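You operate a simulated robot arm through the tools that you are given. There is no shell and no other tool. Be economical: measure what you need, move in short steps, check, and stop when the job is done.

You are at the controls of a simulated robot arm. One attempt, no reset.

## Task
Fit and lock the blue eyepiece; set the focus knob to its mark.
Fine: the blue mark; the orange eyepiece goes in the spare holder.
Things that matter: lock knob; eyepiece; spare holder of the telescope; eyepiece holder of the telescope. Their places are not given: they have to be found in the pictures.

It is judged by the outcome, as a careful person would: the job done as asked, and still so three seconds after it is handed in. It fails if anything else is knocked over, pushed out of place, dropped, spilled or broken.

## Robot
A 6-joint arm with a two-finger parallel gripper, fixed in place. Base frame: the origin is at the foot of the arm, x ahead of it, y to its left, z up; the work surface is at about z = 0. Readings come in mm, degrees, newtons and seconds.
With the tool pointing down near the work surface it reaches from about 140 to 580 mm from the base axis. Its first joint turns from -66.0 to 66.0 degrees. Payload 2.1 kg.
The tool frame sits at the grasp point between the pads (the TCP): z along the fingers, y along the line on which they close. The tips reach 30 mm beyond it. The gripper opens to 94 mm. The fingers are 28 mm wide and 10 mm thick; the gripper's body (50 by 96 mm) begins 55 mm behind the TCP.
Orientation is told as [roll, pitch, yaw] about the base's x, y, z axes, in that order, counted from this pose: with the fingers straight down and closing along the base's y, the tool's x points along the base's -x, its y along +y and its z along -z.

## Interface
- The arm moves only by the tool drive_tool. Its argument "deltas" is a list of rows, each a list of 7 numbers: the finger opening in mm, from 0 to 94, then the shift along the base's x, y, z in units of 400 mm (1.0 is 400 mm), then the turn, a rotation vector about the base's x, y, z in units of 90 degrees (1.0 is 90 degrees). In form: [[grip, x, y, z, ax, ay, az], ...]. A call has 1 to 20 rows; each row is the pose to reach, as a shift and turn from the pose commanded when the call began. A call with a number of a shift or a turn outside -1 to 1 is refused whole. A row lasts 0.2 s, in which the tool goes at most 50 mm and 8.6 degrees; a call with a longer step from one row to the next is refused whole, and so is a gripper value outside its range. Where a pose cannot be reached the arm comes as near as it can. A force on the tool above 40 N (or 10 N above the force at the start of the call, whichever is more), or a blocked arm, ends the call early, and 0.2 s more pass. The fingers move at their own pace (about 72 mm/s each) and stop on an object; they squeeze with about 37 N. The grip force told is the motor's: it shows also when the fingers shut on nothing. Time passes only in rows, and 0.2 s behind the last, so rows that repeat a pose let the fingers close. It gives the time, the measured TCP pose, the force on the tool (base axes), the opening and the grip force at its end, in the units of the frame above (readings bear some noise).
- Cameras (640 x 400 px; columns grow to the right, rows downward): "scene" is fixed at [41.7, -358.4, 492.9]; the picture's right is [0.88, -0.47, 0.00], its down [-0.22, -0.42, -0.88] and it looks along [0.41, 0.78, -0.47] (base axes); focal length 230 px, centre (320, 200). "wrist" rides on the gripper at [-37, 0, -58] in the tool frame; the picture's right is [0.00, -1.00, 0.00], its down [0.97, 0.00, -0.24] and it looks along [0.24, 0.00, 0.97] (tool axes); focal length 218 px, centre (320, 200).
- snapshot(camera): a new picture of that camera. The clock stands still meanwhile.
- point_at(camera, pixels): there is no depth. For up to 12 entries [column, row, z] of the newest picture of that camera ("zoom" is the newest enlarged one), the place [x, y] in the base frame at which the ray of that pixel passes the height z, good to about 2 mm. The clock stands still meanwhile.
- zoom(camera, box): a new picture of the part [left, top, right, bottom] of that camera's present view, enlarged. The clock stands still meanwhile.
- finish_job(): hands the job in; it is judged then, once.

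Work in short steps. Measure before you move; look again where a grasp or a placing could have gone wrong, and mend it. You have 80 turns and 38 pictures in all, those below and enlarged ones among them. Open the gripper and draw the arm clear of the work before you hand the job in, unless the task says otherwise; then end with one line.

The tools are called after "Call:" as name(argument=value, ...) on one line, values as JSON. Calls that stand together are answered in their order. drive_tool: Moves the arm, as the interface text tells. Its arguments: {"type":"object","properties":{"deltas":{"type":"array"}},"required":["deltas"]} The other tools are called the same way: snapshot (camera) takes a picture; point_at (camera, pixels) gives the place at which the rays of pixels pass given heights; zoom (camera, box) takes an enlarged picture of a part of a camera's view; finish_job () hands the job in.

At the start:

```text
t: 0.0
position: [344.7, 11.3, 418.7]
tool_rot: [0.0, 0.0, 0.0]
ft_force: [0.8, -0.5, 1.1]
finger_gap: 93.9
grasp_force: 0.1
```

scene: 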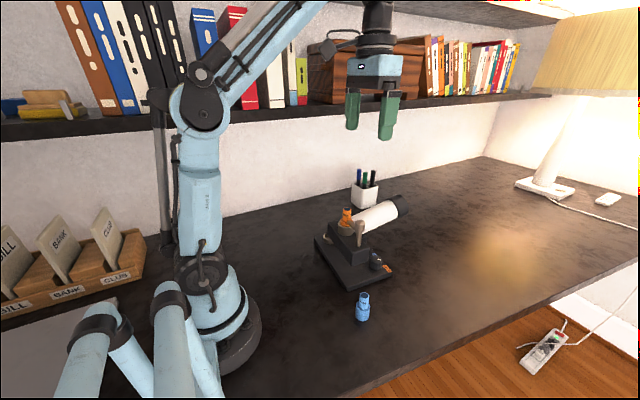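
wrist: 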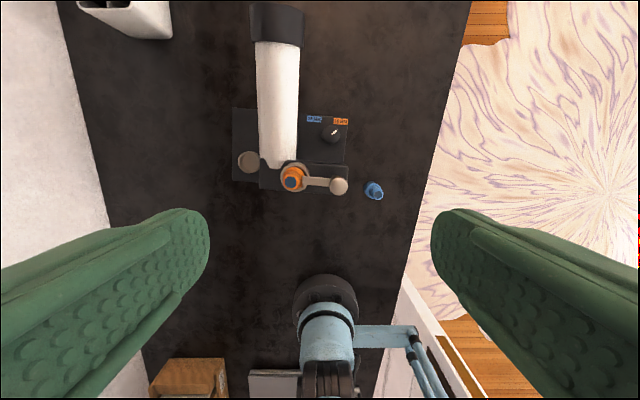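

The pictures show the telescope with the orange eyepiece at wrist (292,178), a lever/knob at (338,186), the blue eyepiece at (374,190), and the focus knob at (333,132). I take enlarged views to understand the parts.

Call:
zoom(camera="wrist", box=[220, 90, 400, 210])

Call:
zoom(camera="scene", box=[300, 180, 420, 330])

```text
3.33 times, centred on (310, 150) of wrist
```

zoom: 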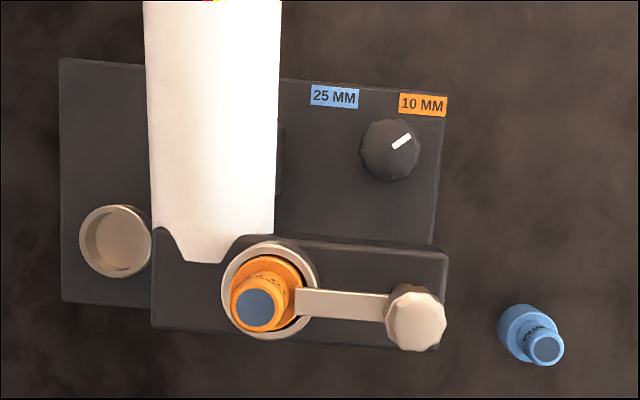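

```text
2.67 times, centred on (360, 255) of scene
```

zoom: 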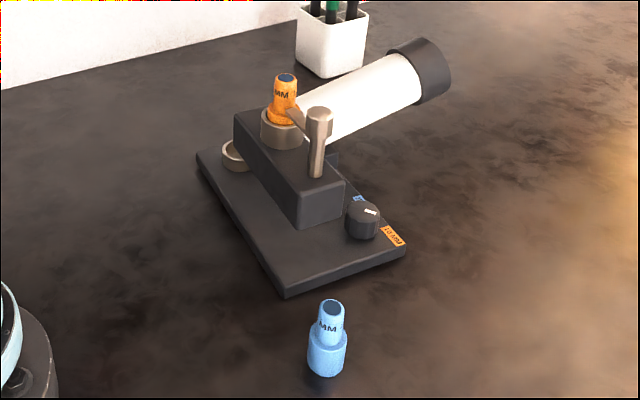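

I compare rays from both cameras at two heights for the key parts, so I can triangulate them.

Call:
point_at(camera="wrist", pixels=[[292, 183, 0], [292, 183, 150], [338.8, 186, 0], [338.8, 186, 150], [331.3, 134.4, 0], [331.3, 134.4, 50], [377.9, 194.4, 0], [377.9, 194.4, 50], [248.5, 162, 0], [248.5, 162, 50]])

Call:
point_at(camera="scene", pixels=[[347.25, 208.9, 0], [347.25, 208.9, 150], [360, 222, 0], [360, 222, 150], [376.5, 258.75, 0], [376.5, 258.75, 50], [364.5, 294.75, 0], [364.5, 294.75, 50], [328.9, 237, 0], [328.9, 237, 50], [361.9, 317, 0]])

```text
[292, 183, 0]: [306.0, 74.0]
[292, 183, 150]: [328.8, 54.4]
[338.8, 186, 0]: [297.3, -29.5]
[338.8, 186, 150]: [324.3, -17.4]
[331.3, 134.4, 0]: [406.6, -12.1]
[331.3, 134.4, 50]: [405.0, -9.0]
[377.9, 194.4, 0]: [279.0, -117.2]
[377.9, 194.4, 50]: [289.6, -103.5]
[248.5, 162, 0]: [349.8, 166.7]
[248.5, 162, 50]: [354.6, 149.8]
```

```text
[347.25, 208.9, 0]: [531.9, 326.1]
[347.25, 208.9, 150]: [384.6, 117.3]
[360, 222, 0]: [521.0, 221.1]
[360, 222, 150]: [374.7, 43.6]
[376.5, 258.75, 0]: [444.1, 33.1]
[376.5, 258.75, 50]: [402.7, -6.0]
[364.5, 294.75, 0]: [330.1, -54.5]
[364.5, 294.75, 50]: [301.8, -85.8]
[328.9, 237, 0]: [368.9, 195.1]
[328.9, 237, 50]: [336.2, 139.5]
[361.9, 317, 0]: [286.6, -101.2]
```

Triangulated tops: orange about (336,48,200), lock knob (330,-13,198), focus knob (403,-9,53), blue (292,-98,70), spare holder (350,154,36). I go lower for a closer look at the telescope head.

Call:
drive_tool(deltas=[[94, 0, 0.01, -0.1, 0, 0, 0], [94, 0, 0.02, -0.2, 0, 0, 0], [94, 0, 0.02, -0.24, 0, 0, 0], [94, 0, 0.02, -0.24, 0, 0, 0]])

Call:
snapshot(camera="wrist")

Call:
zoom(camera="scene", box=[310, 190, 400, 290])

```text
t: 1.0
position: [344.0, 23.5, 323.3]
tool_rot: [-0.1, 0.1, 0.0]
ft_force: [0.6, 0.4, -0.2]
finger_gap: 94.1
grasp_force: 0.1
```

```text
33 pictures are left
```

wrist: 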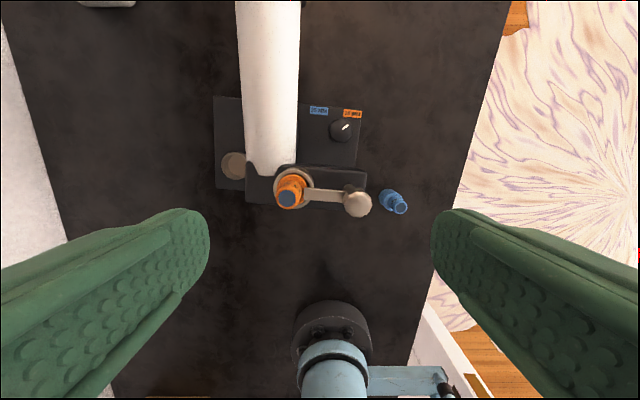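

```text
4.00 times, centred on (355, 240) of scene
```

zoom: 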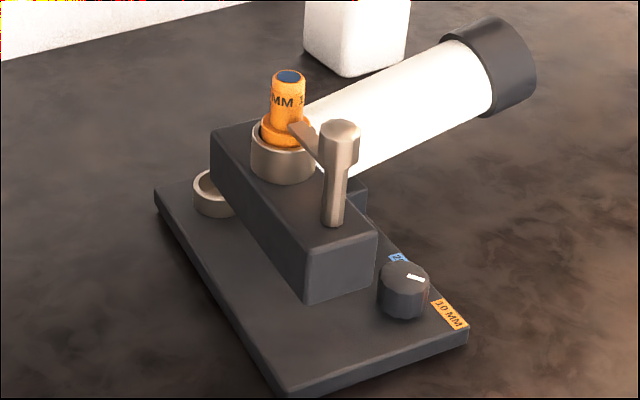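

The head is now at wrist (292,190)–(357,203). I enlarge it to measure bar, knob and collars.

Call:
zoom(camera="wrist", box=[210, 90, 418, 220])

```text
3.08 times, centred on (314, 155) of wrist
```

zoom: 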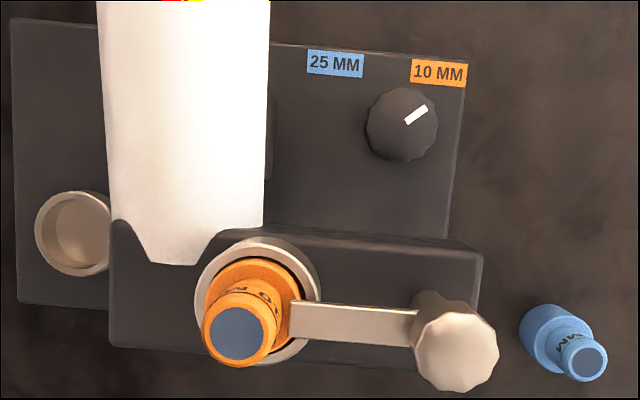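

I triangulate the details (block corner, bar, collar, knobs, spare ring) from the two newest pictures.

Call:
point_at(camera="wrist", pixels=[[245.8, 202, 100], [245.8, 202, 200], [304.3, 199.8, 100], [304.3, 199.8, 200], [293.5, 188, 100], [293.5, 188, 200], [358.5, 203, 100], [358.5, 203, 200], [235.5, 165.7, 0], [235.5, 165.7, 100], [341, 129, 0], [341, 129, 100]])

Call:
point_at(camera="scene", pixels=[[328, 222.5, 100], [328, 222.5, 200], [347.5, 221, 100], [347.5, 221, 200], [345.75, 225, 100], [345.75, 225, 200], [360.25, 222, 100], [360.25, 222, 200], [329.25, 236.75, 0], [329.25, 236.75, 100], [376, 259.25, 0], [376, 259.25, 100]])

```text
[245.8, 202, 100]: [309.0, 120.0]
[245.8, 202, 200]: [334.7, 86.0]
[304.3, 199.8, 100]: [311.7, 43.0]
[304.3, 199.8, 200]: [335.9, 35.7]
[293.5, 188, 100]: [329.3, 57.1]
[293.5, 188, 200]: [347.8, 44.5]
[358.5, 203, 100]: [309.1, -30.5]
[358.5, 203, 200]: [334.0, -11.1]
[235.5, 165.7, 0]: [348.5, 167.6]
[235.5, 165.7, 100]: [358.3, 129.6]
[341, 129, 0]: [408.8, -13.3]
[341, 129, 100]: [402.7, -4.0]
```

```text
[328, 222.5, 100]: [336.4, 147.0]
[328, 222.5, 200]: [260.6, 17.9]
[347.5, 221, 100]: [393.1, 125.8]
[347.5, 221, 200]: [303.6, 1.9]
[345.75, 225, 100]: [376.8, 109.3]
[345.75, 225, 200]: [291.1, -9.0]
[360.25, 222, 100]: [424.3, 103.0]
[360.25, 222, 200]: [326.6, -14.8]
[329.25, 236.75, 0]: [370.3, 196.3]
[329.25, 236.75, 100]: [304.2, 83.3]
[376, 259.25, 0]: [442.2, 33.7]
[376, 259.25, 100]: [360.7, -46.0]
```

Measured: block top z 128 with +y end at y 110; collar (337,51) top z 150; bar z about 171; lock knob head (331,-12) up to 197; focus knob (403,-8) top 53; spare ring (350,153) top 38. I turn the gripper by -90° and go above the lock knob, so that the fingers straddle the bar.

Call:
drive_tool(deltas=[[94, -0.01, -0.02, -0.02, 0, 0, -0.09], [94, -0.02, -0.04, -0.04, 0, 0, -0.18], [94, -0.03, -0.06, -0.06, 0, 0, -0.27], [94, -0.03, -0.08, -0.08, 0, 0, -0.36], [94, -0.03, -0.08, -0.1, 0, 0, -0.45], [94, -0.03, -0.08, -0.1, 0, 0, -0.54], [94, -0.03, -0.08, -0.1, 0, 0, -0.63], [94, -0.03, -0.08, -0.1, 0, 0, -0.72], [94, -0.03, -0.08, -0.1, 0, 0, -0.81], [94, -0.03, -0.08, -0.1, 0, 0, -0.9], [94, -0.03, -0.08, -0.1, 0, 0, -0.98], [94, -0.03, -0.08, -0.1, 0, 0, -1.0], [94, -0.03, -0.08, -0.1, 0, 0, -1.0]])

Call:
snapshot(camera="wrist")

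```text
t: 3.8
position: [333.7, -11.7, 282.5]
tool_rot: [0.0, -0.1, -90.1]
ft_force: [0.4, 0.6, -0.4]
finger_gap: 94.0
grasp_force: 0.1
```

```text
30 pictures are left
```

wrist: 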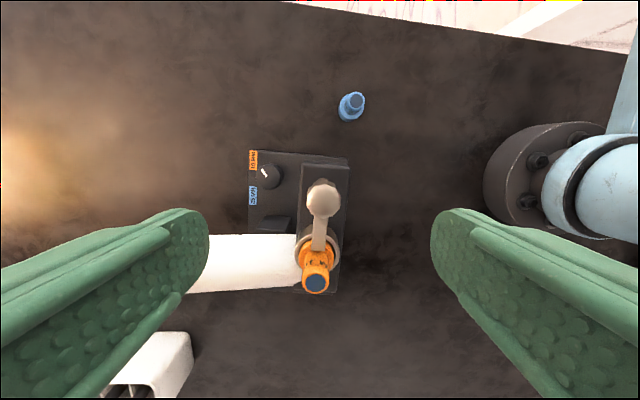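

The lock knob top is at (323,197) and orange top at (316,283). I check their places at their heights.

Call:
point_at(camera="wrist", pixels=[[323, 197, 197], [316, 283, 200], [319, 250, 150], [264, 174, 53], [352, 101, 70], [318, 240, 171]])

```text
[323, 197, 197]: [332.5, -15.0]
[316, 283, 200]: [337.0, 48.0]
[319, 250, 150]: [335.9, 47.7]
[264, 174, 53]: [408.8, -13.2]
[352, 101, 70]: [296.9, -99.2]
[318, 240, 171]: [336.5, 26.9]
```

Knob at about (332,-13), right under the TCP. I descend with fingers at 60 mm to z≈207 and check before closing.

Call:
drive_tool(deltas=[[60, 0, 0, -0.05, 0, 0, 0], [60, 0, 0, -0.1, 0, 0, 0], [60, 0, 0, -0.15, 0, 0, 0], [60, 0, 0, -0.187, 0, 0, 0], [60, 0, 0, -0.187, 0, 0, 0]])

Call:
zoom(camera="scene", box=[310, 150, 430, 270])

```text
t: 5.0
position: [331.9, -10.4, 208.6]
tool_rot: [0.0, 0.1, -90.0]
ft_force: [0.1, -0.4, -0.5]
finger_gap: 60.0
grasp_force: 0.0
```

```text
3.33 times, centred on (370, 210) of scene
```

zoom: 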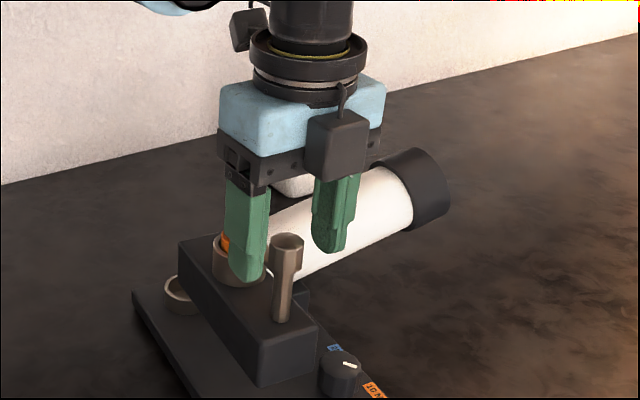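

The fingers straddle the knob head, tips near the bottom of the head. I close on it.

Call:
drive_tool(deltas=[[10, 0, 0, 0, 0, 0, 0], [10, 0, 0, 0, 0, 0, 0], [10, 0, 0, 0, 0, 0, 0], [10, 0, 0, 0, 0, 0, 0]])

```text
t: 6.0
position: [333.4, -12.1, 208.6]
tool_rot: [0.1, -0.1, -90.0]
ft_force: [-5.8, -7.8, -0.1]
finger_gap: 23.0
grasp_force: 36.9
```

The knob is held (23 mm). I turn it CCW (bar swinging toward -x, clear of the tube) by about 30° and check.

Call:
drive_tool(deltas=[[10, 0, 0, 0, 0, 0, 0.07], [10, 0, 0, 0, 0, 0, 0.14], [10, 0, 0, 0, 0, 0, 0.21], [10, 0, 0, 0, 0, 0, 0.28], [10, 0, 0, 0, 0, 0, 0.35], [10, 0, 0, 0, 0, 0, 0.35]])

Call:
snapshot(camera="wrist")

```text
t: 7.4
position: [332.5, -11.3, 208.8]
tool_rot: [-0.1, 0.0, -58.3]
ft_force: [-16.1, -9.4, 16.8]
finger_gap: 23.0
grasp_force: 36.9
```

```text
28 pictures are left
```

wrist: 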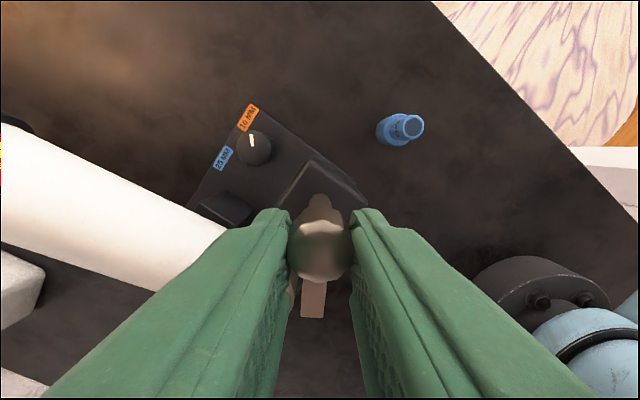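

The bar (312,300) turned with the gripper. I go on turning, shifting 1 mm in -x to ease the side force.

Call:
drive_tool(deltas=[[10, -0.002, -0.001, 0, 0, 0, 0.07], [10, -0.002, -0.001, 0, 0, 0, 0.14], [10, -0.002, -0.001, 0, 0, 0, 0.21], [10, -0.002, -0.001, 0, 0, 0, 0.28], [10, -0.002, -0.001, 0, 0, 0, 0.35], [10, -0.002, -0.001, 0, 0, 0, 0.35]])

```text
t: 8.8
position: [331.5, -11.3, 207.0]
tool_rot: [0.0, -0.1, -26.9]
ft_force: [-5.9, -6.0, 20.2]
finger_gap: 23.1
grasp_force: 36.8
```

Turning goes freely; 63° so far. I continue to about 90°.

Call:
drive_tool(deltas=[[10, -0.001, -0.001, 0.001, 0, 0, 0.07], [10, -0.001, -0.001, 0.001, 0, 0, 0.14], [10, -0.001, -0.001, 0.001, 0, 0, 0.21], [10, -0.001, -0.001, 0.001, 0, 0, 0.29], [10, -0.001, -0.001, 0.001, 0, 0, 0.29]])

Call:
snapshot(camera="wrist")

Call:
zoom(camera="scene", box=[310, 150, 430, 270])

```text
t: 10.0
position: [332.1, -12.9, 208.6]
tool_rot: [-0.1, 0.0, -0.8]
ft_force: [-0.1, -3.1, -0.4]
finger_gap: 23.3
grasp_force: 36.8
```

```text
27 pictures are left
```

wrist: 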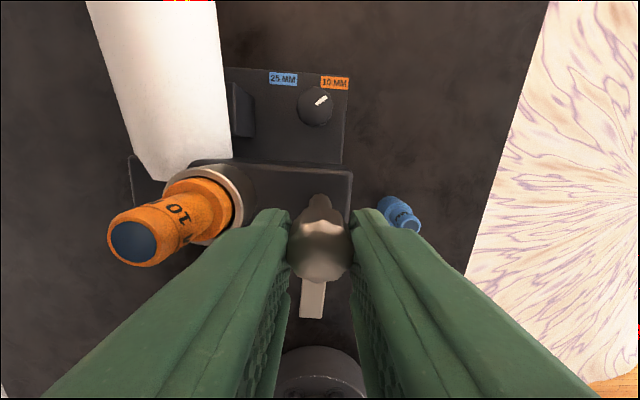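

```text
3.33 times, centred on (370, 210) of scene
```

zoom: 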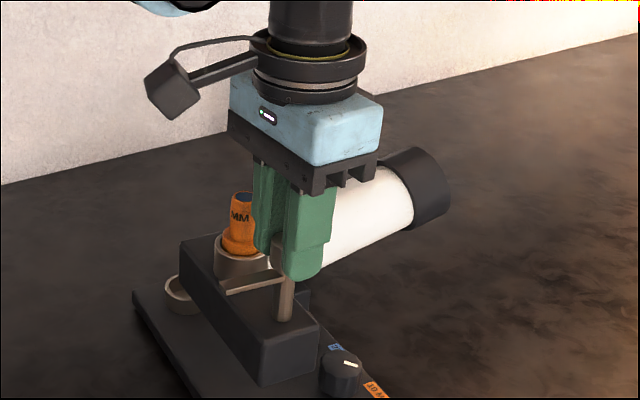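

The bar now points to -x, off the eyepiece. I release, lift, and move above the orange eyepiece (337,49).

Call:
drive_tool(deltas=[[46, 0, 0, 0, 0, 0, 0.01], [46, 0, 0, 0, 0, 0, 0.01], [46, 0, 0, 0.06, 0, 0, 0.01], [46, 0, 0, 0.15, 0, 0, 0.01], [60, 0, 0, 0.2, 0, 0, 0.01], [60, 0.005, 0.1, 0.2, 0, 0, 0.01], [60, 0.01, 0.153, 0.2, 0, 0, 0.01], [60, 0.01, 0.153, 0.2, 0, 0, 0.01]])

Call:
snapshot(camera="wrist")

```text
t: 11.8
position: [336.2, 47.6, 288.1]
tool_rot: [0.0, 0.1, 0.1]
ft_force: [0.3, 0.0, -0.4]
finger_gap: 60.2
grasp_force: 0.0
```

```text
25 pictures are left
```

wrist: 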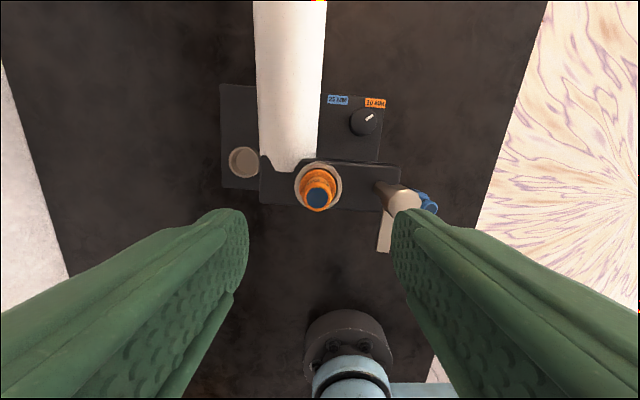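

Orange top at (317,198), spare ring at (244,162), focus knob (366,120). I get their places.

Call:
point_at(camera="wrist", pixels=[[317, 198, 200], [318, 187, 150], [244, 162, 37], [364, 121, 53], [317, 184, 165]])

```text
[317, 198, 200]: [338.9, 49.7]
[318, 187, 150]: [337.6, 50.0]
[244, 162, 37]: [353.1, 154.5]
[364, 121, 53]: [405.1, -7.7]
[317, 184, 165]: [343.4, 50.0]
```

I descend over the orange eyepiece at (338,50) to z≈202 and close.

Call:
drive_tool(deltas=[[50, 0.003, 0.005, -0.05, 0, 0, 0], [50, 0.003, 0.005, -0.1, 0, 0, 0], [50, 0.003, 0.005, -0.15, 0, 0, 0], [50, 0.003, 0.005, -0.2, 0, 0, 0], [50, 0.003, 0.005, -0.214, 0, 0, 0], [8, 0.003, 0.005, -0.214, 0, 0, 0], [8, 0.003, 0.005, -0.214, 0, 0, 0], [8, 0.003, 0.005, -0.214, 0, 0, 0], [8, 0.003, 0.005, -0.214, 0, 0, 0]])

```text
t: 13.8
position: [337.5, 50.3, 202.3]
tool_rot: [0.0, -0.1, 0.0]
ft_force: [1.4, -0.2, 0.1]
finger_gap: 19.3
grasp_force: 36.8
```

The eyepiece is held (19.3 mm). I draw it straight up by 80 mm and look.

Call:
drive_tool(deltas=[[8, 0, 0, 0.02, 0, 0, 0], [8, 0, 0, 0.05, 0, 0, 0], [8, 0, 0, 0.1, 0, 0, 0], [8, 0, 0, 0.16, 0, 0, 0], [8, 0, 0, 0.2, 0, 0, 0], [8, 0, 0, 0.2, 0, 0, 0]])

Call:
zoom(camera="scene", box=[300, 140, 420, 260])

Call:
snapshot(camera="wrist")

```text
t: 15.2
position: [337.1, 52.9, 281.6]
tool_rot: [0.0, 0.0, 0.0]
ft_force: [-0.6, -0.7, -1.6]
finger_gap: 19.8
grasp_force: 37.1
```

```text
3.33 times, centred on (360, 200) of scene
```

zoom: 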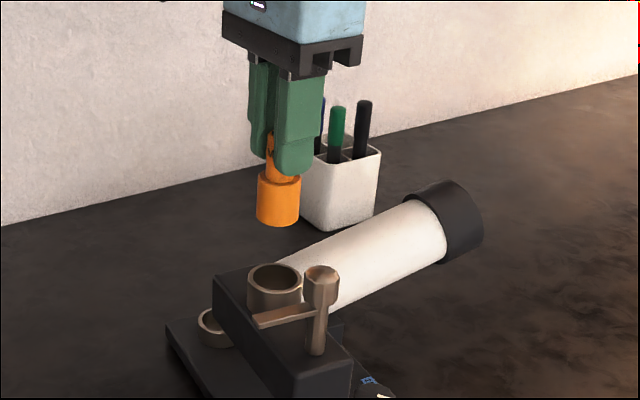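

```text
23 pictures are left
```

wrist: 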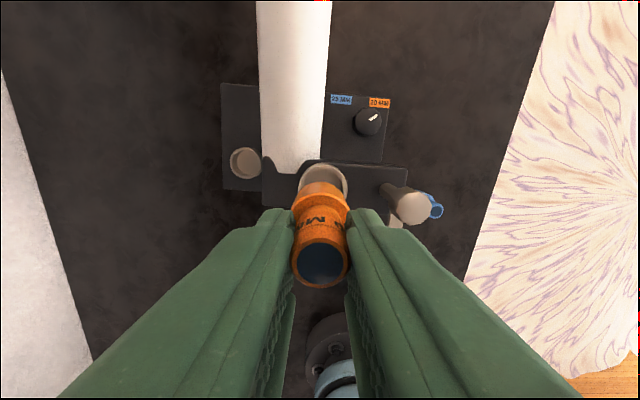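

Orange is out; the collar is empty. I carry it at height toward the spare holder, stopping 40 mm short in x so the camera sees the ring from straight above.

Call:
drive_tool(deltas=[[8, -0.02, 0.08, 0, 0, 0, 0], [8, -0.05, 0.17, 0, 0, 0, 0], [8, -0.07, 0.253, 0, 0, 0, 0], [8, -0.07, 0.253, -0.1, 0, 0, 0], [8, -0.07, 0.253, -0.2, 0, 0, 0], [8, -0.07, 0.253, -0.2, 0, 0, 0]])

Call:
zoom(camera="wrist", box=[240, 100, 400, 200])

```text
t: 16.6
position: [307.9, 152.4, 201.4]
tool_rot: [0.0, 0.0, 0.0]
ft_force: [0.1, -0.6, -1.2]
finger_gap: 19.8
grasp_force: 36.9
```

```text
4.00 times, centred on (320, 150) of wrist
```

zoom: 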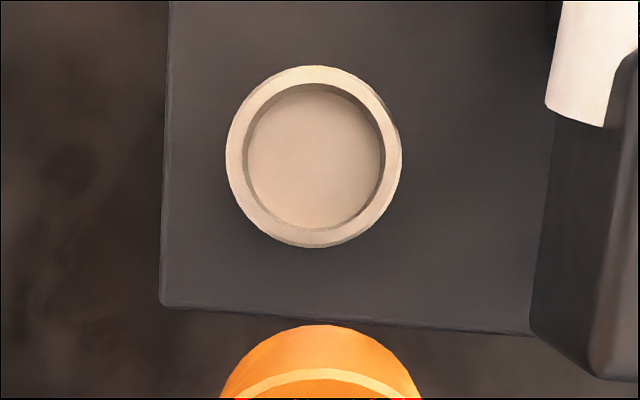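

The ring is clear: rim centre at zoom (314,156), inner rim from (243,·) to (386,·). I locate it, and the eyepiece itself for reference.

Call:
point_at(camera="zoom", pixels=[[314, 156, 38], [314, 156, 30], [243, 156, 38], [386, 156, 38], [226, 156, 38], [402, 156, 38], [314, 83, 38], [314, 231, 38], [320, 372, 165]])

```text
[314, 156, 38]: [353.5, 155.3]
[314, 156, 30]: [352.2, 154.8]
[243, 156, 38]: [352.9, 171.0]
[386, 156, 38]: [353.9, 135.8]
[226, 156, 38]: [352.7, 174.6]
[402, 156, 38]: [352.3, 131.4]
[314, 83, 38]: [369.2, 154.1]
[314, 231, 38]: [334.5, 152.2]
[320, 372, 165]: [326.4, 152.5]
```

Ring centre about (352.5,153.3), inner diameter about 35, barrel about 32. I move over it and lower until the bottom is some 8 mm above the rim, then look.

Call:
drive_tool(deltas=[[8, 0.05, 0.0025, -0.03, 0, 0, 0], [8, 0.108, 0.0025, -0.06, 0, 0, 0], [8, 0.108, 0.0025, -0.12, 0, 0, 0], [8, 0.108, 0.0025, -0.18, 0, 0, 0], [8, 0.108, 0.0025, -0.215, 0, 0, 0], [8, 0.108, 0.0025, -0.215, 0, 0, 0]])

Call:
zoom(camera="wrist", box=[240, 130, 400, 230])

Call:
zoom(camera="scene", box=[290, 190, 370, 260])

```text
t: 18.0
position: [352.5, 156.0, 115.6]
tool_rot: [0.0, -0.1, 0.0]
ft_force: [0.2, 0.3, -0.7]
finger_gap: 19.8
grasp_force: 36.8
```

```text
4.00 times, centred on (320, 180) of wrist
```

zoom: 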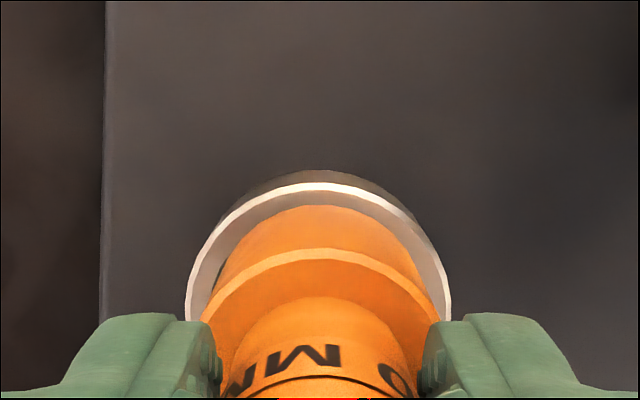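

```text
5.71 times, centred on (330, 225) of scene
```

zoom: 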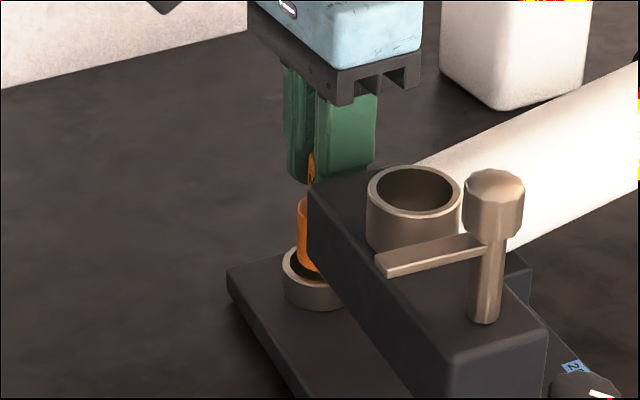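

The eyepiece is centred sideways over the ring (320 versus 318 px), with a small gap ahead. I shift 0.5 mm in -x and lower 18 mm in small steps.

Call:
drive_tool(deltas=[[8, -0.0015, -0.0005, -0.01, 0, 0, 0], [8, -0.0015, -0.0005, -0.02, 0, 0, 0], [8, -0.0015, -0.0005, -0.03, 0, 0, 0], [8, -0.0015, -0.0005, -0.04, 0, 0, 0], [8, -0.0015, -0.0005, -0.045, 0, 0, 0], [8, -0.0015, -0.0005, -0.045, 0, 0, 0]])

```text
t: 18.6
position: [353.1, 153.2, 110.0]
tool_rot: [0.0, 0.0, 0.0]
ft_force: [-0.8, -0.6, 8.6]
finger_gap: 20.0
grasp_force: 37.4
stopped in row 2: the force on the tool passed its limit (the readings are from after the stop); the commanded pose is now the measured one
```

Contact at z 110, so the barrel rests on the rim. I look closely to see which way it is off.

Call:
zoom(camera="wrist", box=[280, 160, 360, 210])

Call:
zoom(camera="scene", box=[310, 215, 350, 245])

```text
8.00 times, centred on (320, 185) of wrist
```

zoom: 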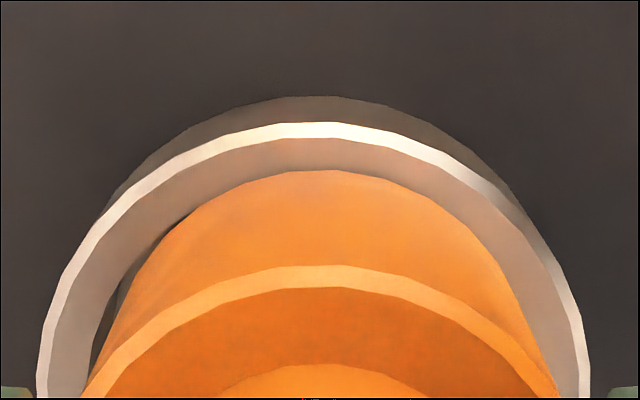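

```text
13.33 times, centred on (330, 230) of scene
```

zoom: 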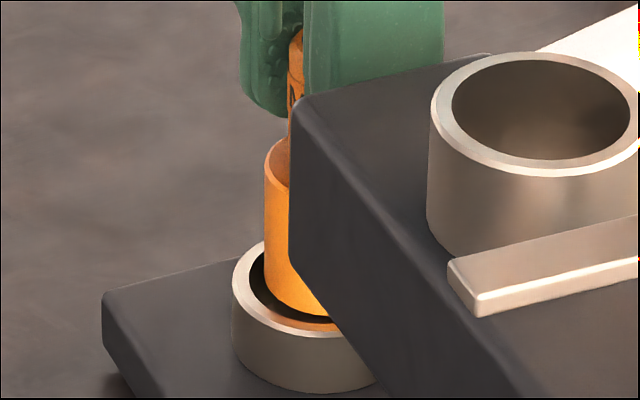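

The barrel overlaps the rim ahead (+x) and slightly to the right (-y); a dark gap shows on the -x and +y sides. I lift 2 mm, shift -1.5 mm in x and +0.7 mm in y, then lower.

Call:
drive_tool(deltas=[[8, 0, 0, 0.006, 0, 0, 0], [8, -0.004, 0.0018, 0.006, 0, 0, 0], [8, -0.004, 0.0018, 0.0, 0, 0, 0], [8, -0.004, 0.0018, -0.006, 0, 0, 0], [8, -0.004, 0.0018, -0.012, 0, 0, 0], [8, -0.004, 0.0018, -0.018, 0, 0, 0], [8, -0.004, 0.0018, -0.024, 0, 0, 0], [8, -0.004, 0.0018, -0.03, 0, 0, 0]])

```text
t: 20.4
position: [350.9, 154.0, 98.1]
tool_rot: [0.0, 0.0, 0.0]
ft_force: [-0.8, 0.0, -0.2]
finger_gap: 20.1
grasp_force: 37.4
```

It slid in with no force (z 98). I lower on in 1.6 mm steps until it touches the bottom.

Call:
drive_tool(deltas=[[8, 0, 0, -0.004, 0, 0, 0], [8, 0, 0, -0.008, 0, 0, 0], [8, 0, 0, -0.012, 0, 0, 0], [8, 0, 0, -0.016, 0, 0, 0], [8, 0, 0, -0.02, 0, 0, 0], [8, 0, 0, -0.024, 0, 0, 0], [8, 0, 0, -0.028, 0, 0, 0], [8, 0, 0, -0.032, 0, 0, 0], [8, 0, 0, -0.036, 0, 0, 0]])

```text
t: 21.6
position: [350.5, 155.2, 92.9]
tool_rot: [-0.1, 0.1, -0.1]
ft_force: [0.2, 0.7, 12.2]
finger_gap: 19.8
grasp_force: 36.4
stopped in row 5: the force on the tool passed its limit (the readings are from after the stop); the commanded pose is now the measured one
```

It touches the floor at z 92 (18 mm inside the ring, as in the main holder). I open the fingers and lift clear, then look.

Call:
drive_tool(deltas=[[40, 0, 0, 0, 0, 0, 0], [40, 0, 0, 0, 0, 0, 0], [40, 0, 0, 0, 0, 0, 0], [40, 0, 0, 0.08, 0, 0, 0], [40, 0, 0, 0.18, 0, 0, 0], [40, -0.05, 0, 0.28, 0, 0, 0], [40, -0.1, 0, 0.35, 0, 0, 0], [40, -0.1, 0, 0.35, 0, 0, 0]])

Call:
zoom(camera="scene", box=[300, 190, 390, 250])

```text
t: 23.4
position: [311.0, 154.5, 233.4]
tool_rot: [0.0, 0.1, -0.1]
ft_force: [0.6, 0.5, 0.9]
finger_gap: 39.9
grasp_force: 0.0
```

```text
6.67 times, centred on (345, 220) of scene
```

zoom: 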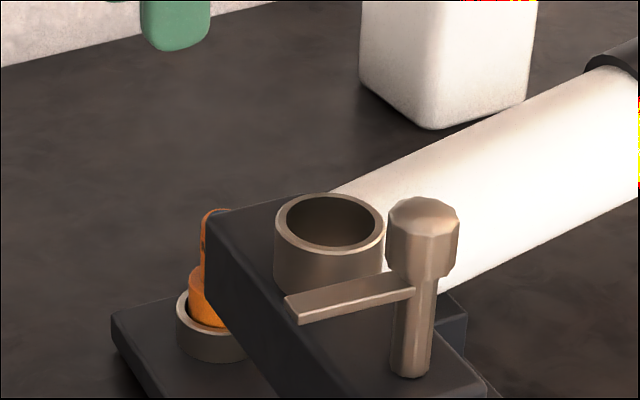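

The orange eyepiece stands seated in the spare ring. On the way to the blue one I look straight down at the main collar to measure its centre.

Call:
drive_tool(deltas=[[60, -0.01, -0.05, 0.055, 0, 0, 0], [60, -0.03, -0.14, 0.055, 0, 0, 0], [60, -0.032, -0.22, 0.055, 0, 0, 0], [60, -0.032, -0.259, 0.055, 0, 0, 0], [60, -0.032, -0.259, 0.055, 0, 0, 0], [60, -0.032, -0.259, 0.055, 0, 0, 0]])

Call:
zoom(camera="wrist", box=[240, 100, 400, 200])

```text
t: 24.8
position: [298.1, 48.8, 254.6]
tool_rot: [0.1, 0.2, 0.1]
ft_force: [-0.2, 0.4, -0.6]
finger_gap: 59.9
grasp_force: 0.1
```

```text
4.00 times, centred on (320, 150) of wrist
```

zoom: 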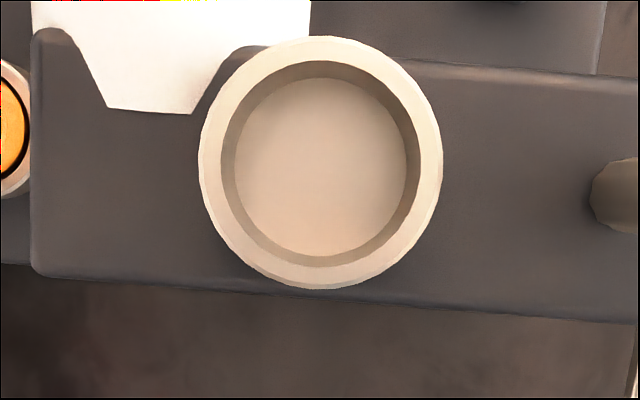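

The collar's rim spans columns 198–443, rows 36–289; inner 221–421, 61–267. I locate them at z 150.

Call:
point_at(camera="zoom", pixels=[[321, 163, 150], [198, 163, 150], [443, 163, 150], [320, 36, 150], [320, 289, 150], [221, 164, 150], [421, 164, 150], [321, 61, 150], [321, 267, 150]])

```text
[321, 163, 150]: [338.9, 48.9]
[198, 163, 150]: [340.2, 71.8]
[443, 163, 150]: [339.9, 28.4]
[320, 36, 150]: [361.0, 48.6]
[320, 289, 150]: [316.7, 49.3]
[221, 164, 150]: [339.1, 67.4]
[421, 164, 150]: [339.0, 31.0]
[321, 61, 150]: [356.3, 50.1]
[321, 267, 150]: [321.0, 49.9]
```

Collar centre is (338.9,49.6), i.e. +40.7 mm in x from the present pose and level with it in y. I move to view the blue eyepiece from straight above.

Call:
drive_tool(deltas=[[60, -0.02, -0.1, 0, 0, 0, 0], [60, -0.05, -0.2, 0, 0, 0, 0], [60, -0.08, -0.3, 0, 0, 0, 0], [60, -0.105, -0.37, 0, 0, 0, 0], [60, -0.105, -0.37, -0.1, 0, 0, 0], [60, -0.105, -0.37, -0.2, 0, 0, 0], [60, -0.105, -0.37, -0.235, 0, 0, 0], [60, -0.105, -0.37, -0.235, 0, 0, 0]])

Call:
zoom(camera="wrist", box=[240, 100, 400, 200])

```text
t: 26.6
position: [255.9, -98.2, 161.5]
tool_rot: [-0.1, 0.2, 0.1]
ft_force: [-0.6, -0.6, -0.4]
finger_gap: 60.0
grasp_force: 0.2
```

```text
4.00 times, centred on (320, 150) of wrist
```

zoom: 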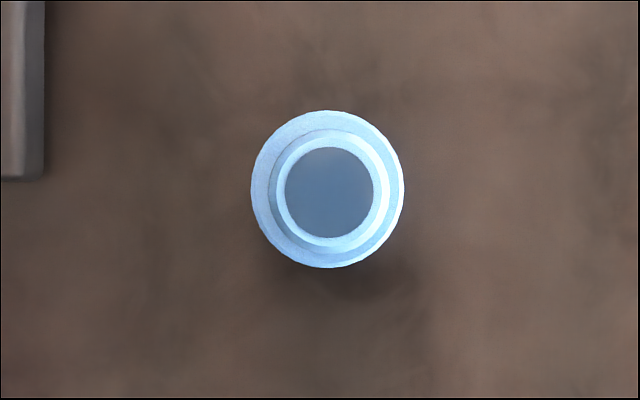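

Blue top centre at zoom (330,193), barrel centre (327.5,189). I locate them.

Call:
point_at(camera="zoom", pixels=[[330, 193, 70], [327.5, 189, 38], [327.5, 189, 0], [251, 189, 38], [404, 189, 38]])

```text
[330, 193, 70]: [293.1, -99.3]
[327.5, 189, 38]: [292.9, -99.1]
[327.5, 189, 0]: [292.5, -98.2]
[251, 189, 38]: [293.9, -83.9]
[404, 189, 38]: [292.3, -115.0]
```

Blue centre is about (292.5,-99.5), +36.3 mm in x and -1.5 mm in y from here. I move over, lower to z≈74 and close on the upper part.

Call:
drive_tool(deltas=[[50, 0.05, -0.0037, 0, 0, 0, 0], [50, 0.0907, -0.0037, 0, 0, 0, 0], [50, 0.0907, -0.0037, -0.08, 0, 0, 0], [50, 0.0907, -0.0037, -0.16, 0, 0, 0], [50, 0.0907, -0.0037, -0.218, 0, 0, 0], [50, 0.0907, -0.0037, -0.218, 0, 0, 0], [8, 0.0907, -0.0037, -0.218, 0, 0, 0], [8, 0.0907, -0.0037, -0.218, 0, 0, 0], [8, 0.0907, -0.0037, -0.218, 0, 0, 0], [8, 0.0907, -0.0037, -0.218, 0, 0, 0]])

Call:
zoom(camera="wrist", box=[240, 150, 400, 300])

```text
t: 28.8
position: [292.5, -98.0, 73.8]
tool_rot: [0.0, 0.1, 0.0]
ft_force: [0.2, 0.3, 0.6]
finger_gap: 19.4
grasp_force: 37.1
```

```text
2.67 times, centred on (320, 225) of wrist
```

zoom: 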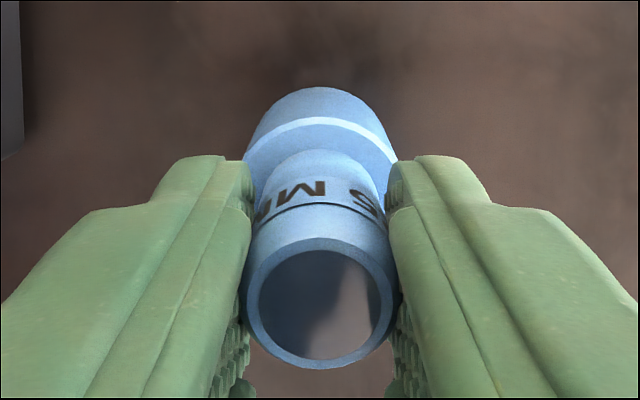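

Blue is held (19.4 mm). I lift to z≈285 so that its bottom clears the lock knob (197).

Call:
drive_tool(deltas=[[8, 0, 0, 0.05, 0, 0, 0], [8, 0, 0, 0.15, 0, 0, 0], [8, 0, 0, 0.27, 0, 0, 0], [8, 0, 0, 0.39, 0, 0, 0], [8, 0, 0, 0.49, 0, 0, 0], [8, 0, 0, 0.53, 0, 0, 0], [8, 0.03, 0.1, 0.53, 0, 0, 0], [8, 0.07, 0.2, 0.53, 0, 0, 0], [8, 0.1, 0.3, 0.53, 0, 0, 0], [8, 0.1155, 0.373, 0.53, 0, 0, 0], [8, 0.1155, 0.373, 0.53, 0, 0, 0], [8, 0.1155, 0.373, 0.46, 0, 0, 0], [8, 0.1155, 0.373, 0.393, 0, 0, 0], [8, 0.1155, 0.373, 0.393, 0, 0, 0]])

Call:
zoom(camera="wrist", box=[270, 155, 370, 225])

Call:
zoom(camera="scene", box=[320, 195, 380, 240])

```text
t: 31.8
position: [339.1, 50.2, 230.0]
tool_rot: [0.1, 0.1, 0.0]
ft_force: [0.2, -0.2, -0.7]
finger_gap: 19.7
grasp_force: 36.8
```

```text
5.71 times, centred on (320, 190) of wrist
```

zoom: 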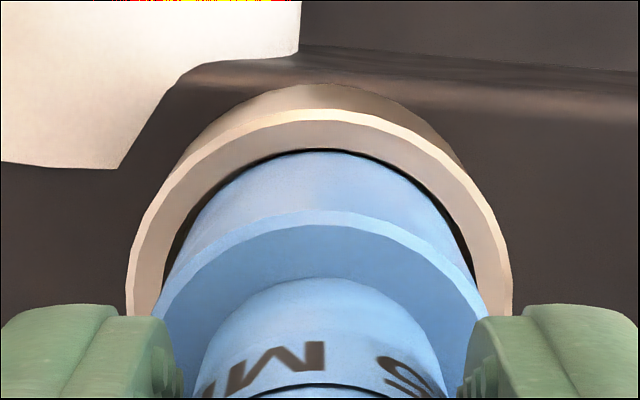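

```text
8.89 times, centred on (350, 218) of scene
```

zoom: 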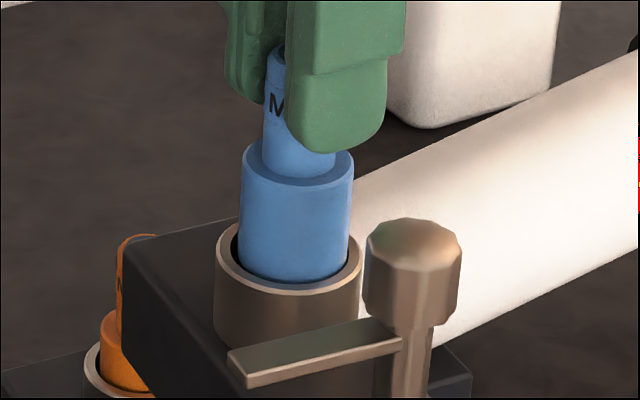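

A thin dark gap shows all round; allowing for parallax the barrel is about 1.7 mm too far in +x and 0.4 mm in -y. I correct and lower in small steps.

Call:
drive_tool(deltas=[[8, -0.0043, 0.001, 0, 0, 0, 0], [8, -0.0043, 0.001, -0.008, 0, 0, 0], [8, -0.0043, 0.001, -0.016, 0, 0, 0], [8, -0.0043, 0.001, -0.024, 0, 0, 0], [8, -0.0043, 0.001, -0.032, 0, 0, 0], [8, -0.0043, 0.001, -0.038, 0, 0, 0], [8, -0.0043, 0.001, -0.042, 0, 0, 0], [8, -0.0043, 0.001, -0.046, 0, 0, 0], [8, -0.0043, 0.001, -0.05, 0, 0, 0], [8, -0.0043, 0.001, -0.054, 0, 0, 0]])

```text
t: 34.0
position: [338.8, 51.1, 208.5]
tool_rot: [0.0, 0.1, -0.1]
ft_force: [-0.7, 0.2, -0.7]
finger_gap: 20.0
grasp_force: 36.9
```

It is inside the collar with no force (z 208.5). I lower on to touch the seat.

Call:
drive_tool(deltas=[[8, 0, 0, -0.004, 0, 0, 0], [8, 0, 0, -0.008, 0, 0, 0], [8, 0, 0, -0.012, 0, 0, 0], [8, 0, 0, -0.016, 0, 0, 0], [8, 0, 0, -0.02, 0, 0, 0], [8, 0, 0, -0.024, 0, 0, 0], [8, 0, 0, -0.028, 0, 0, 0]])

```text
t: 35.4
position: [337.0, 51.1, 201.8]
tool_rot: [-0.1, 0.1, 0.0]
ft_force: [-1.5, 0.9, 7.9]
finger_gap: 19.6
grasp_force: 37.1
stopped in row 7: the force on the tool passed its limit (the readings are from after the stop); the commanded pose is now the measured one
```

Seat reached (bottom at z≈128). I release, lift and move above the lock knob; then look.

Call:
drive_tool(deltas=[[46, 0, 0, 0, 0, 0, 0], [46, 0, 0, 0, 0, 0, 0], [46, 0, 0, 0, 0, 0, 0], [46, 0, 0, 0.1, 0, 0, 0], [46, 0, 0, 0.2, 0, 0, 0], [60, -0.005, -0.08, 0.2, 0, 0, 0], [60, -0.01, -0.158, 0.2, 0, 0, 0], [60, -0.01, -0.158, 0.2, 0, 0, 0]])

Call:
snapshot(camera="wrist")

Call:
zoom(camera="scene", box=[300, 190, 400, 270])

```text
t: 37.2
position: [334.3, -13.7, 281.1]
tool_rot: [0.0, 0.0, 0.0]
ft_force: [0.7, -0.3, 0.4]
finger_gap: 60.0
grasp_force: 0.0
```

```text
11 pictures are left
```

wrist: 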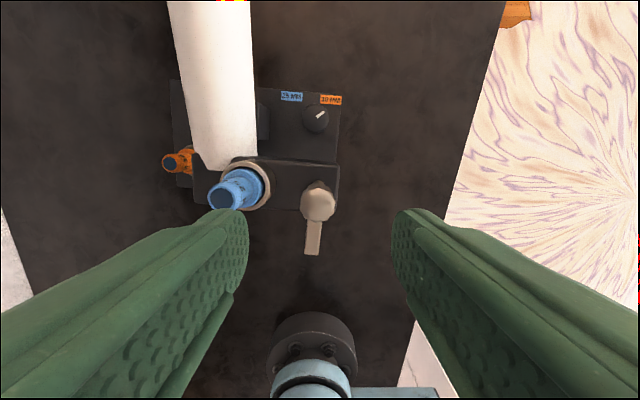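

```text
5.00 times, centred on (350, 230) of scene
```

zoom: 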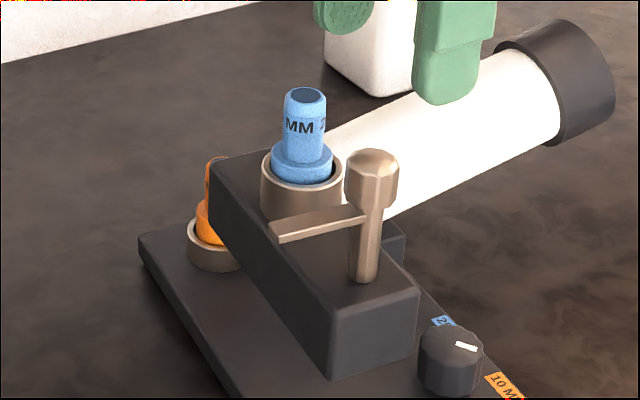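

Blue is seated. The lock knob top at (318,205) is 1.5 mm off the TCP; I go down over it at yaw 0 (fingers beside the bar) and grip.

Call:
drive_tool(deltas=[[46, -0.003, 0.002, -0.05, 0, 0, 0], [46, -0.003, 0.002, -0.1, 0, 0, 0], [46, -0.003, 0.002, -0.15, 0, 0, 0], [46, -0.003, 0.002, -0.182, 0, 0, 0], [46, -0.003, 0.002, -0.182, 0, 0, 0], [10, -0.003, 0.002, -0.182, 0, 0, 0], [10, -0.003, 0.002, -0.182, 0, 0, 0], [10, -0.003, 0.002, -0.182, 0, 0, 0], [10, -0.003, 0.002, -0.182, 0, 0, 0]])

```text
t: 39.2
position: [332.3, -11.6, 208.5]
tool_rot: [0.0, 0.1, 0.0]
ft_force: [0.9, 2.0, 0.2]
finger_gap: 23.2
grasp_force: 37.0
```

The knob is held. I turn it CW by 45° first.

Call:
drive_tool(deltas=[[10, 0, 0, 0, 0, 0, -0.07], [10, 0, 0, 0, 0, 0, -0.14], [10, 0, 0, 0, 0, 0, -0.21], [10, 0, 0, 0, 0, 0, -0.28], [10, 0, 0, 0, 0, 0, -0.35], [10, 0, 0, 0, 0, 0, -0.42], [10, 0, 0, 0, 0, 0, -0.5], [10, 0, 0, 0, 0, 0, -0.5]])

```text
t: 41.0
position: [333.0, -10.8, 208.1]
tool_rot: [-0.2, 0.1, -45.1]
ft_force: [-5.4, -7.4, -0.1]
finger_gap: 23.0
grasp_force: 36.3
```

Turning smoothly. I go on the second 45°.

Call:
drive_tool(deltas=[[10, 0, 0, 0, 0, 0, -0.07], [10, 0, 0, 0, 0, 0, -0.14], [10, 0, 0, 0, 0, 0, -0.21], [10, 0, 0, 0, 0, 0, -0.28], [10, 0, 0, 0, 0, 0, -0.35], [10, 0, 0, 0, 0, 0, -0.42], [10, 0, 0, 0, 0, 0, -0.5], [10, 0, 0, 0, 0, 0, -0.5]])

Call:
snapshot(camera="wrist")

```text
t: 42.8
position: [333.1, -12.3, 208.1]
tool_rot: [-0.1, 0.2, -90.0]
ft_force: [-5.2, 3.3, 0.0]
finger_gap: 22.9
grasp_force: 37.0
```

```text
9 pictures are left
```

wrist: 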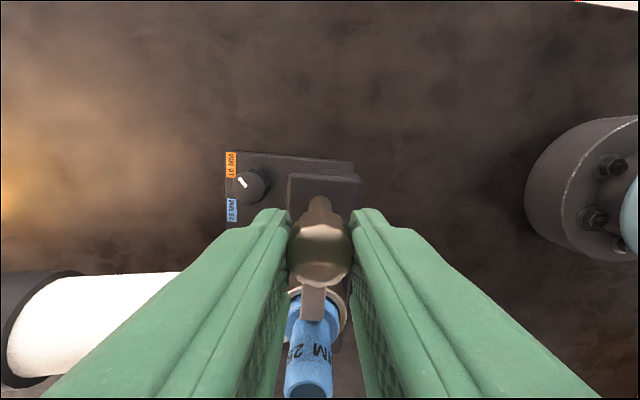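

The bar lies over the blue eyepiece's flange (312,300). I release, lift, and go to a view straight over the focus knob, keeping yaw -90.

Call:
drive_tool(deltas=[[46, 0, 0, 0, 0, 0, 0], [46, 0, 0, 0, 0, 0, 0], [46, 0, 0, 0.1, 0, 0, 0], [46, 0, 0, 0.19, 0, 0, 0], [60, 0.08, 0.04, 0.19, 0, 0, 0], [60, 0.14, 0.08, 0.19, 0, 0, 0], [60, 0.1775, 0.1, 0.19, 0, 0, 0], [60, 0.1775, 0.1, 0.19, 0, 0, 0]])

Call:
snapshot(camera="wrist")

Call:
zoom(camera="wrist", box=[260, 90, 388, 170])

```text
t: 44.6
position: [403.7, 26.0, 285.5]
tool_rot: [0.1, 0.1, -90.1]
ft_force: [-0.7, 0.6, -0.1]
finger_gap: 59.9
grasp_force: 0.0
```

```text
8 pictures are left
```

wrist: 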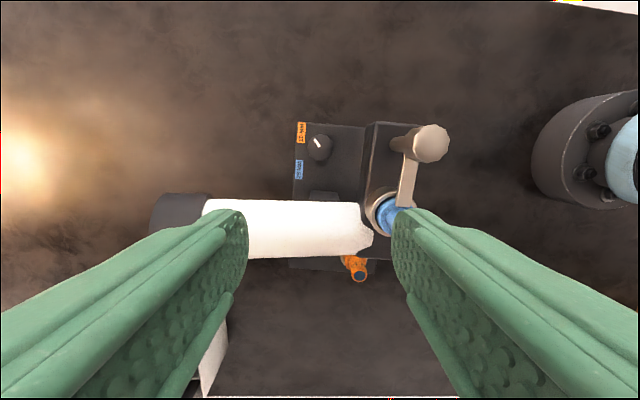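

```text
5.00 times, centred on (324, 130) of wrist
```

zoom: 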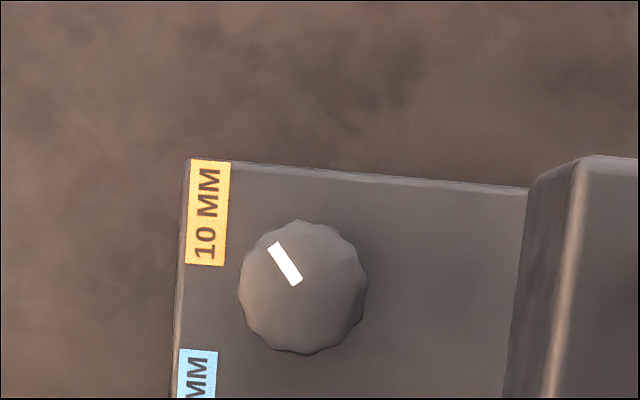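

The knob is at zoom (302,286) with its stripe (272,246)–(298,282); labels orange (208,213), blue (299,170) in the full view. I get all places for the angles.

Call:
point_at(camera="zoom", pixels=[[302, 286, 53], [272, 246, 53], [298, 282, 53], [208, 213, 20], [238, 286, 50], [368, 286, 50], [302, 222, 53], [302, 352, 53]])

Call:
point_at(camera="wrist", pixels=[[299, 170, 20], [301, 132, 20], [320, 147, 53], [285, 201, 180], [362, 140, 128], [366, 200, 128]])

```text
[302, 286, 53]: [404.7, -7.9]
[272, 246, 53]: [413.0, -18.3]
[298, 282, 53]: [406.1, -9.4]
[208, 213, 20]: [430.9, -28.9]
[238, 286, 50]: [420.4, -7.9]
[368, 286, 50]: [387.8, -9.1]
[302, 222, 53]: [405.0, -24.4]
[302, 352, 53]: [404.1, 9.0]
```

```text
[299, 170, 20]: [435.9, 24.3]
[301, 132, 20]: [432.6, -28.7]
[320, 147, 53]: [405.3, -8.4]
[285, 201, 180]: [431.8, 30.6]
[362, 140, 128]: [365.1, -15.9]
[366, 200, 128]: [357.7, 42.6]
```

The knob centre is near (404.5,-8); stripe at about -51°, blue label direction about +46°, so about +97° CCW is needed. I will do it in two grips of about 48° (yaw -112 to -64) so the gripper body stays clear of tube and block; first I go over it to z≈120.

Call:
drive_tool(deltas=[[50, 0, -0.03, 0, 0, 0, -0.08], [50, 0.0005, -0.06, 0, 0, 0, -0.16], [50, 0.0005, -0.09, 0, 0, 0, -0.245], [50, 0.0005, -0.09, -0.1, 0, 0, -0.245], [50, 0.0005, -0.09, -0.2, 0, 0, -0.245], [50, 0.0005, -0.09, -0.3, 0, 0, -0.245], [50, 0.0005, -0.09, -0.4, 0, 0, -0.245], [50, 0.0005, -0.09, -0.4, 0, 0, -0.245]])

Call:
snapshot(camera="wrist")

```text
t: 46.4
position: [404.0, -8.7, 122.5]
tool_rot: [0.0, 0.1, -112.1]
ft_force: [0.4, 1.0, -0.1]
finger_gap: 49.9
grasp_force: 0.0
```

```text
6 pictures are left
```

wrist: 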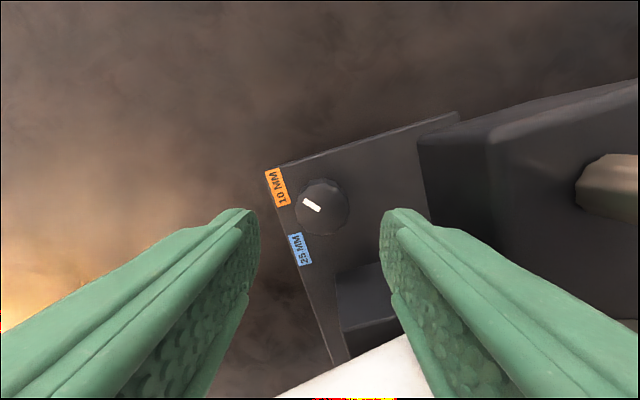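

Knob top centre at (321,207), stripe (304,200)–(321,211), labels orange (278,188), blue (299,249). I measure again from this close view.

Call:
point_at(camera="wrist", pixels=[[321, 206, 53], [304, 200, 53], [320, 210, 53], [278, 188, 20], [299, 249, 20], [299, 249, 15], [292, 235, 20], [306, 264, 20], [392, 330, 150]])

```text
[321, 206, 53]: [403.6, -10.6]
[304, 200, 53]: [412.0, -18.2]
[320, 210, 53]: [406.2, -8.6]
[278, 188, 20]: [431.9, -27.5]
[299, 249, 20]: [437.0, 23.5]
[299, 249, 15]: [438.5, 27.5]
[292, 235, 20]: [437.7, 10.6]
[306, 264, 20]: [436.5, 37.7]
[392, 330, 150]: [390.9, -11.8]
```

Blue label direction is about +45°, stripe about -50°. I lower to z≈72 and grip the knob.

Call:
drive_tool(deltas=[[50, 0, -0.001, -0.06, 0, 0, 0], [50, 0, -0.001, -0.127, 0, 0, 0], [50, 0, -0.001, -0.127, 0, 0, 0], [20, 0, -0.001, -0.127, 0, 0, 0], [20, 0, -0.001, -0.127, 0, 0, 0], [20, 0, -0.001, -0.127, 0, 0, 0]])

```text
t: 47.1
position: [405.2, -8.7, 73.5]
tool_rot: [-0.2, 0.0, -112.0]
ft_force: [1.0, 0.1, 9.5]
finger_gap: 50.0
grasp_force: 0.0
stopped in row 3: the force on the tool passed its limit (the readings are from after the stop); the commanded pose is now the measured one
```

Something touched at z 73.5 with a force of about 10 N up. I back up 3 mm and look from the scene camera.

Call:
drive_tool(deltas=[[50, 0, 0, 0.008, 0, 0, 0], [50, 0, 0, 0.008, 0, 0, 0]])

Call:
zoom(camera="scene", box=[325, 175, 435, 285])

```text
t: 47.8
position: [405.4, -7.4, 78.2]
tool_rot: [-0.3, 0.0, -112.0]
ft_force: [0.1, 0.1, 0.0]
finger_gap: 49.9
grasp_force: 0.0
```

```text
3.64 times, centred on (380, 230) of scene
```

zoom: 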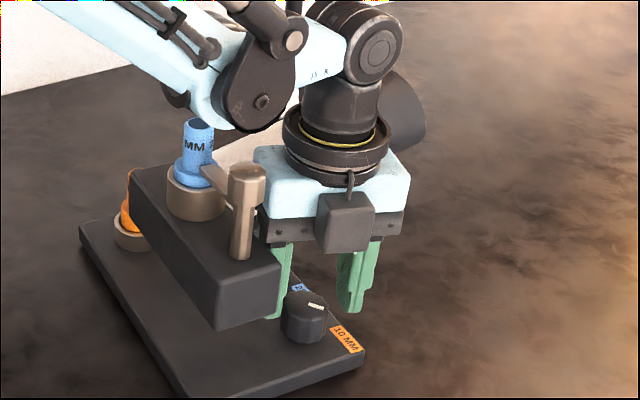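

The gripper body's corner met the top edge of the block (z 128). A grip 2 mm higher still holds about 7 mm of the knob; I close here at z≈75.7.

Call:
drive_tool(deltas=[[50, 0, 0, -0.0025, 0, 0, 0], [20, 0, 0, -0.0025, 0, 0, 0], [20, 0, 0, -0.0025, 0, 0, 0], [20, 0, 0, -0.0025, 0, 0, 0], [20, 0, 0, -0.0025, 0, 0, 0]])

```text
t: 49.0
position: [405.7, -6.7, 76.3]
tool_rot: [-0.2, 0.0, -112.0]
ft_force: [-10.6, 6.0, 2.1]
finger_gap: 32.6
grasp_force: 37.4
```

The knob is held (32.6 mm). I turn it CCW by 48° with a 1 mm easing in -x.

Call:
drive_tool(deltas=[[20, -0.001, 0, 0, 0, 0, 0.07], [20, -0.0015, 0, 0, 0, 0, 0.14], [20, -0.002, 0, 0, 0, 0, 0.21], [20, -0.002, 0, 0, 0, 0, 0.28], [20, -0.002, 0, 0, 0, 0, 0.35], [20, -0.002, 0, 0, 0, 0, 0.42], [20, -0.002, 0, 0, 0, 0, 0.49], [20, -0.002, 0, 0, 0, 0, 0.535], [20, -0.002, 0, 0, 0, 0, 0.535]])

```text
t: 51.0
position: [404.7, -8.7, 77.6]
tool_rot: [-0.2, 0.0, -63.8]
ft_force: [2.0, -6.2, 0.7]
finger_gap: 32.5
grasp_force: 37.2
```

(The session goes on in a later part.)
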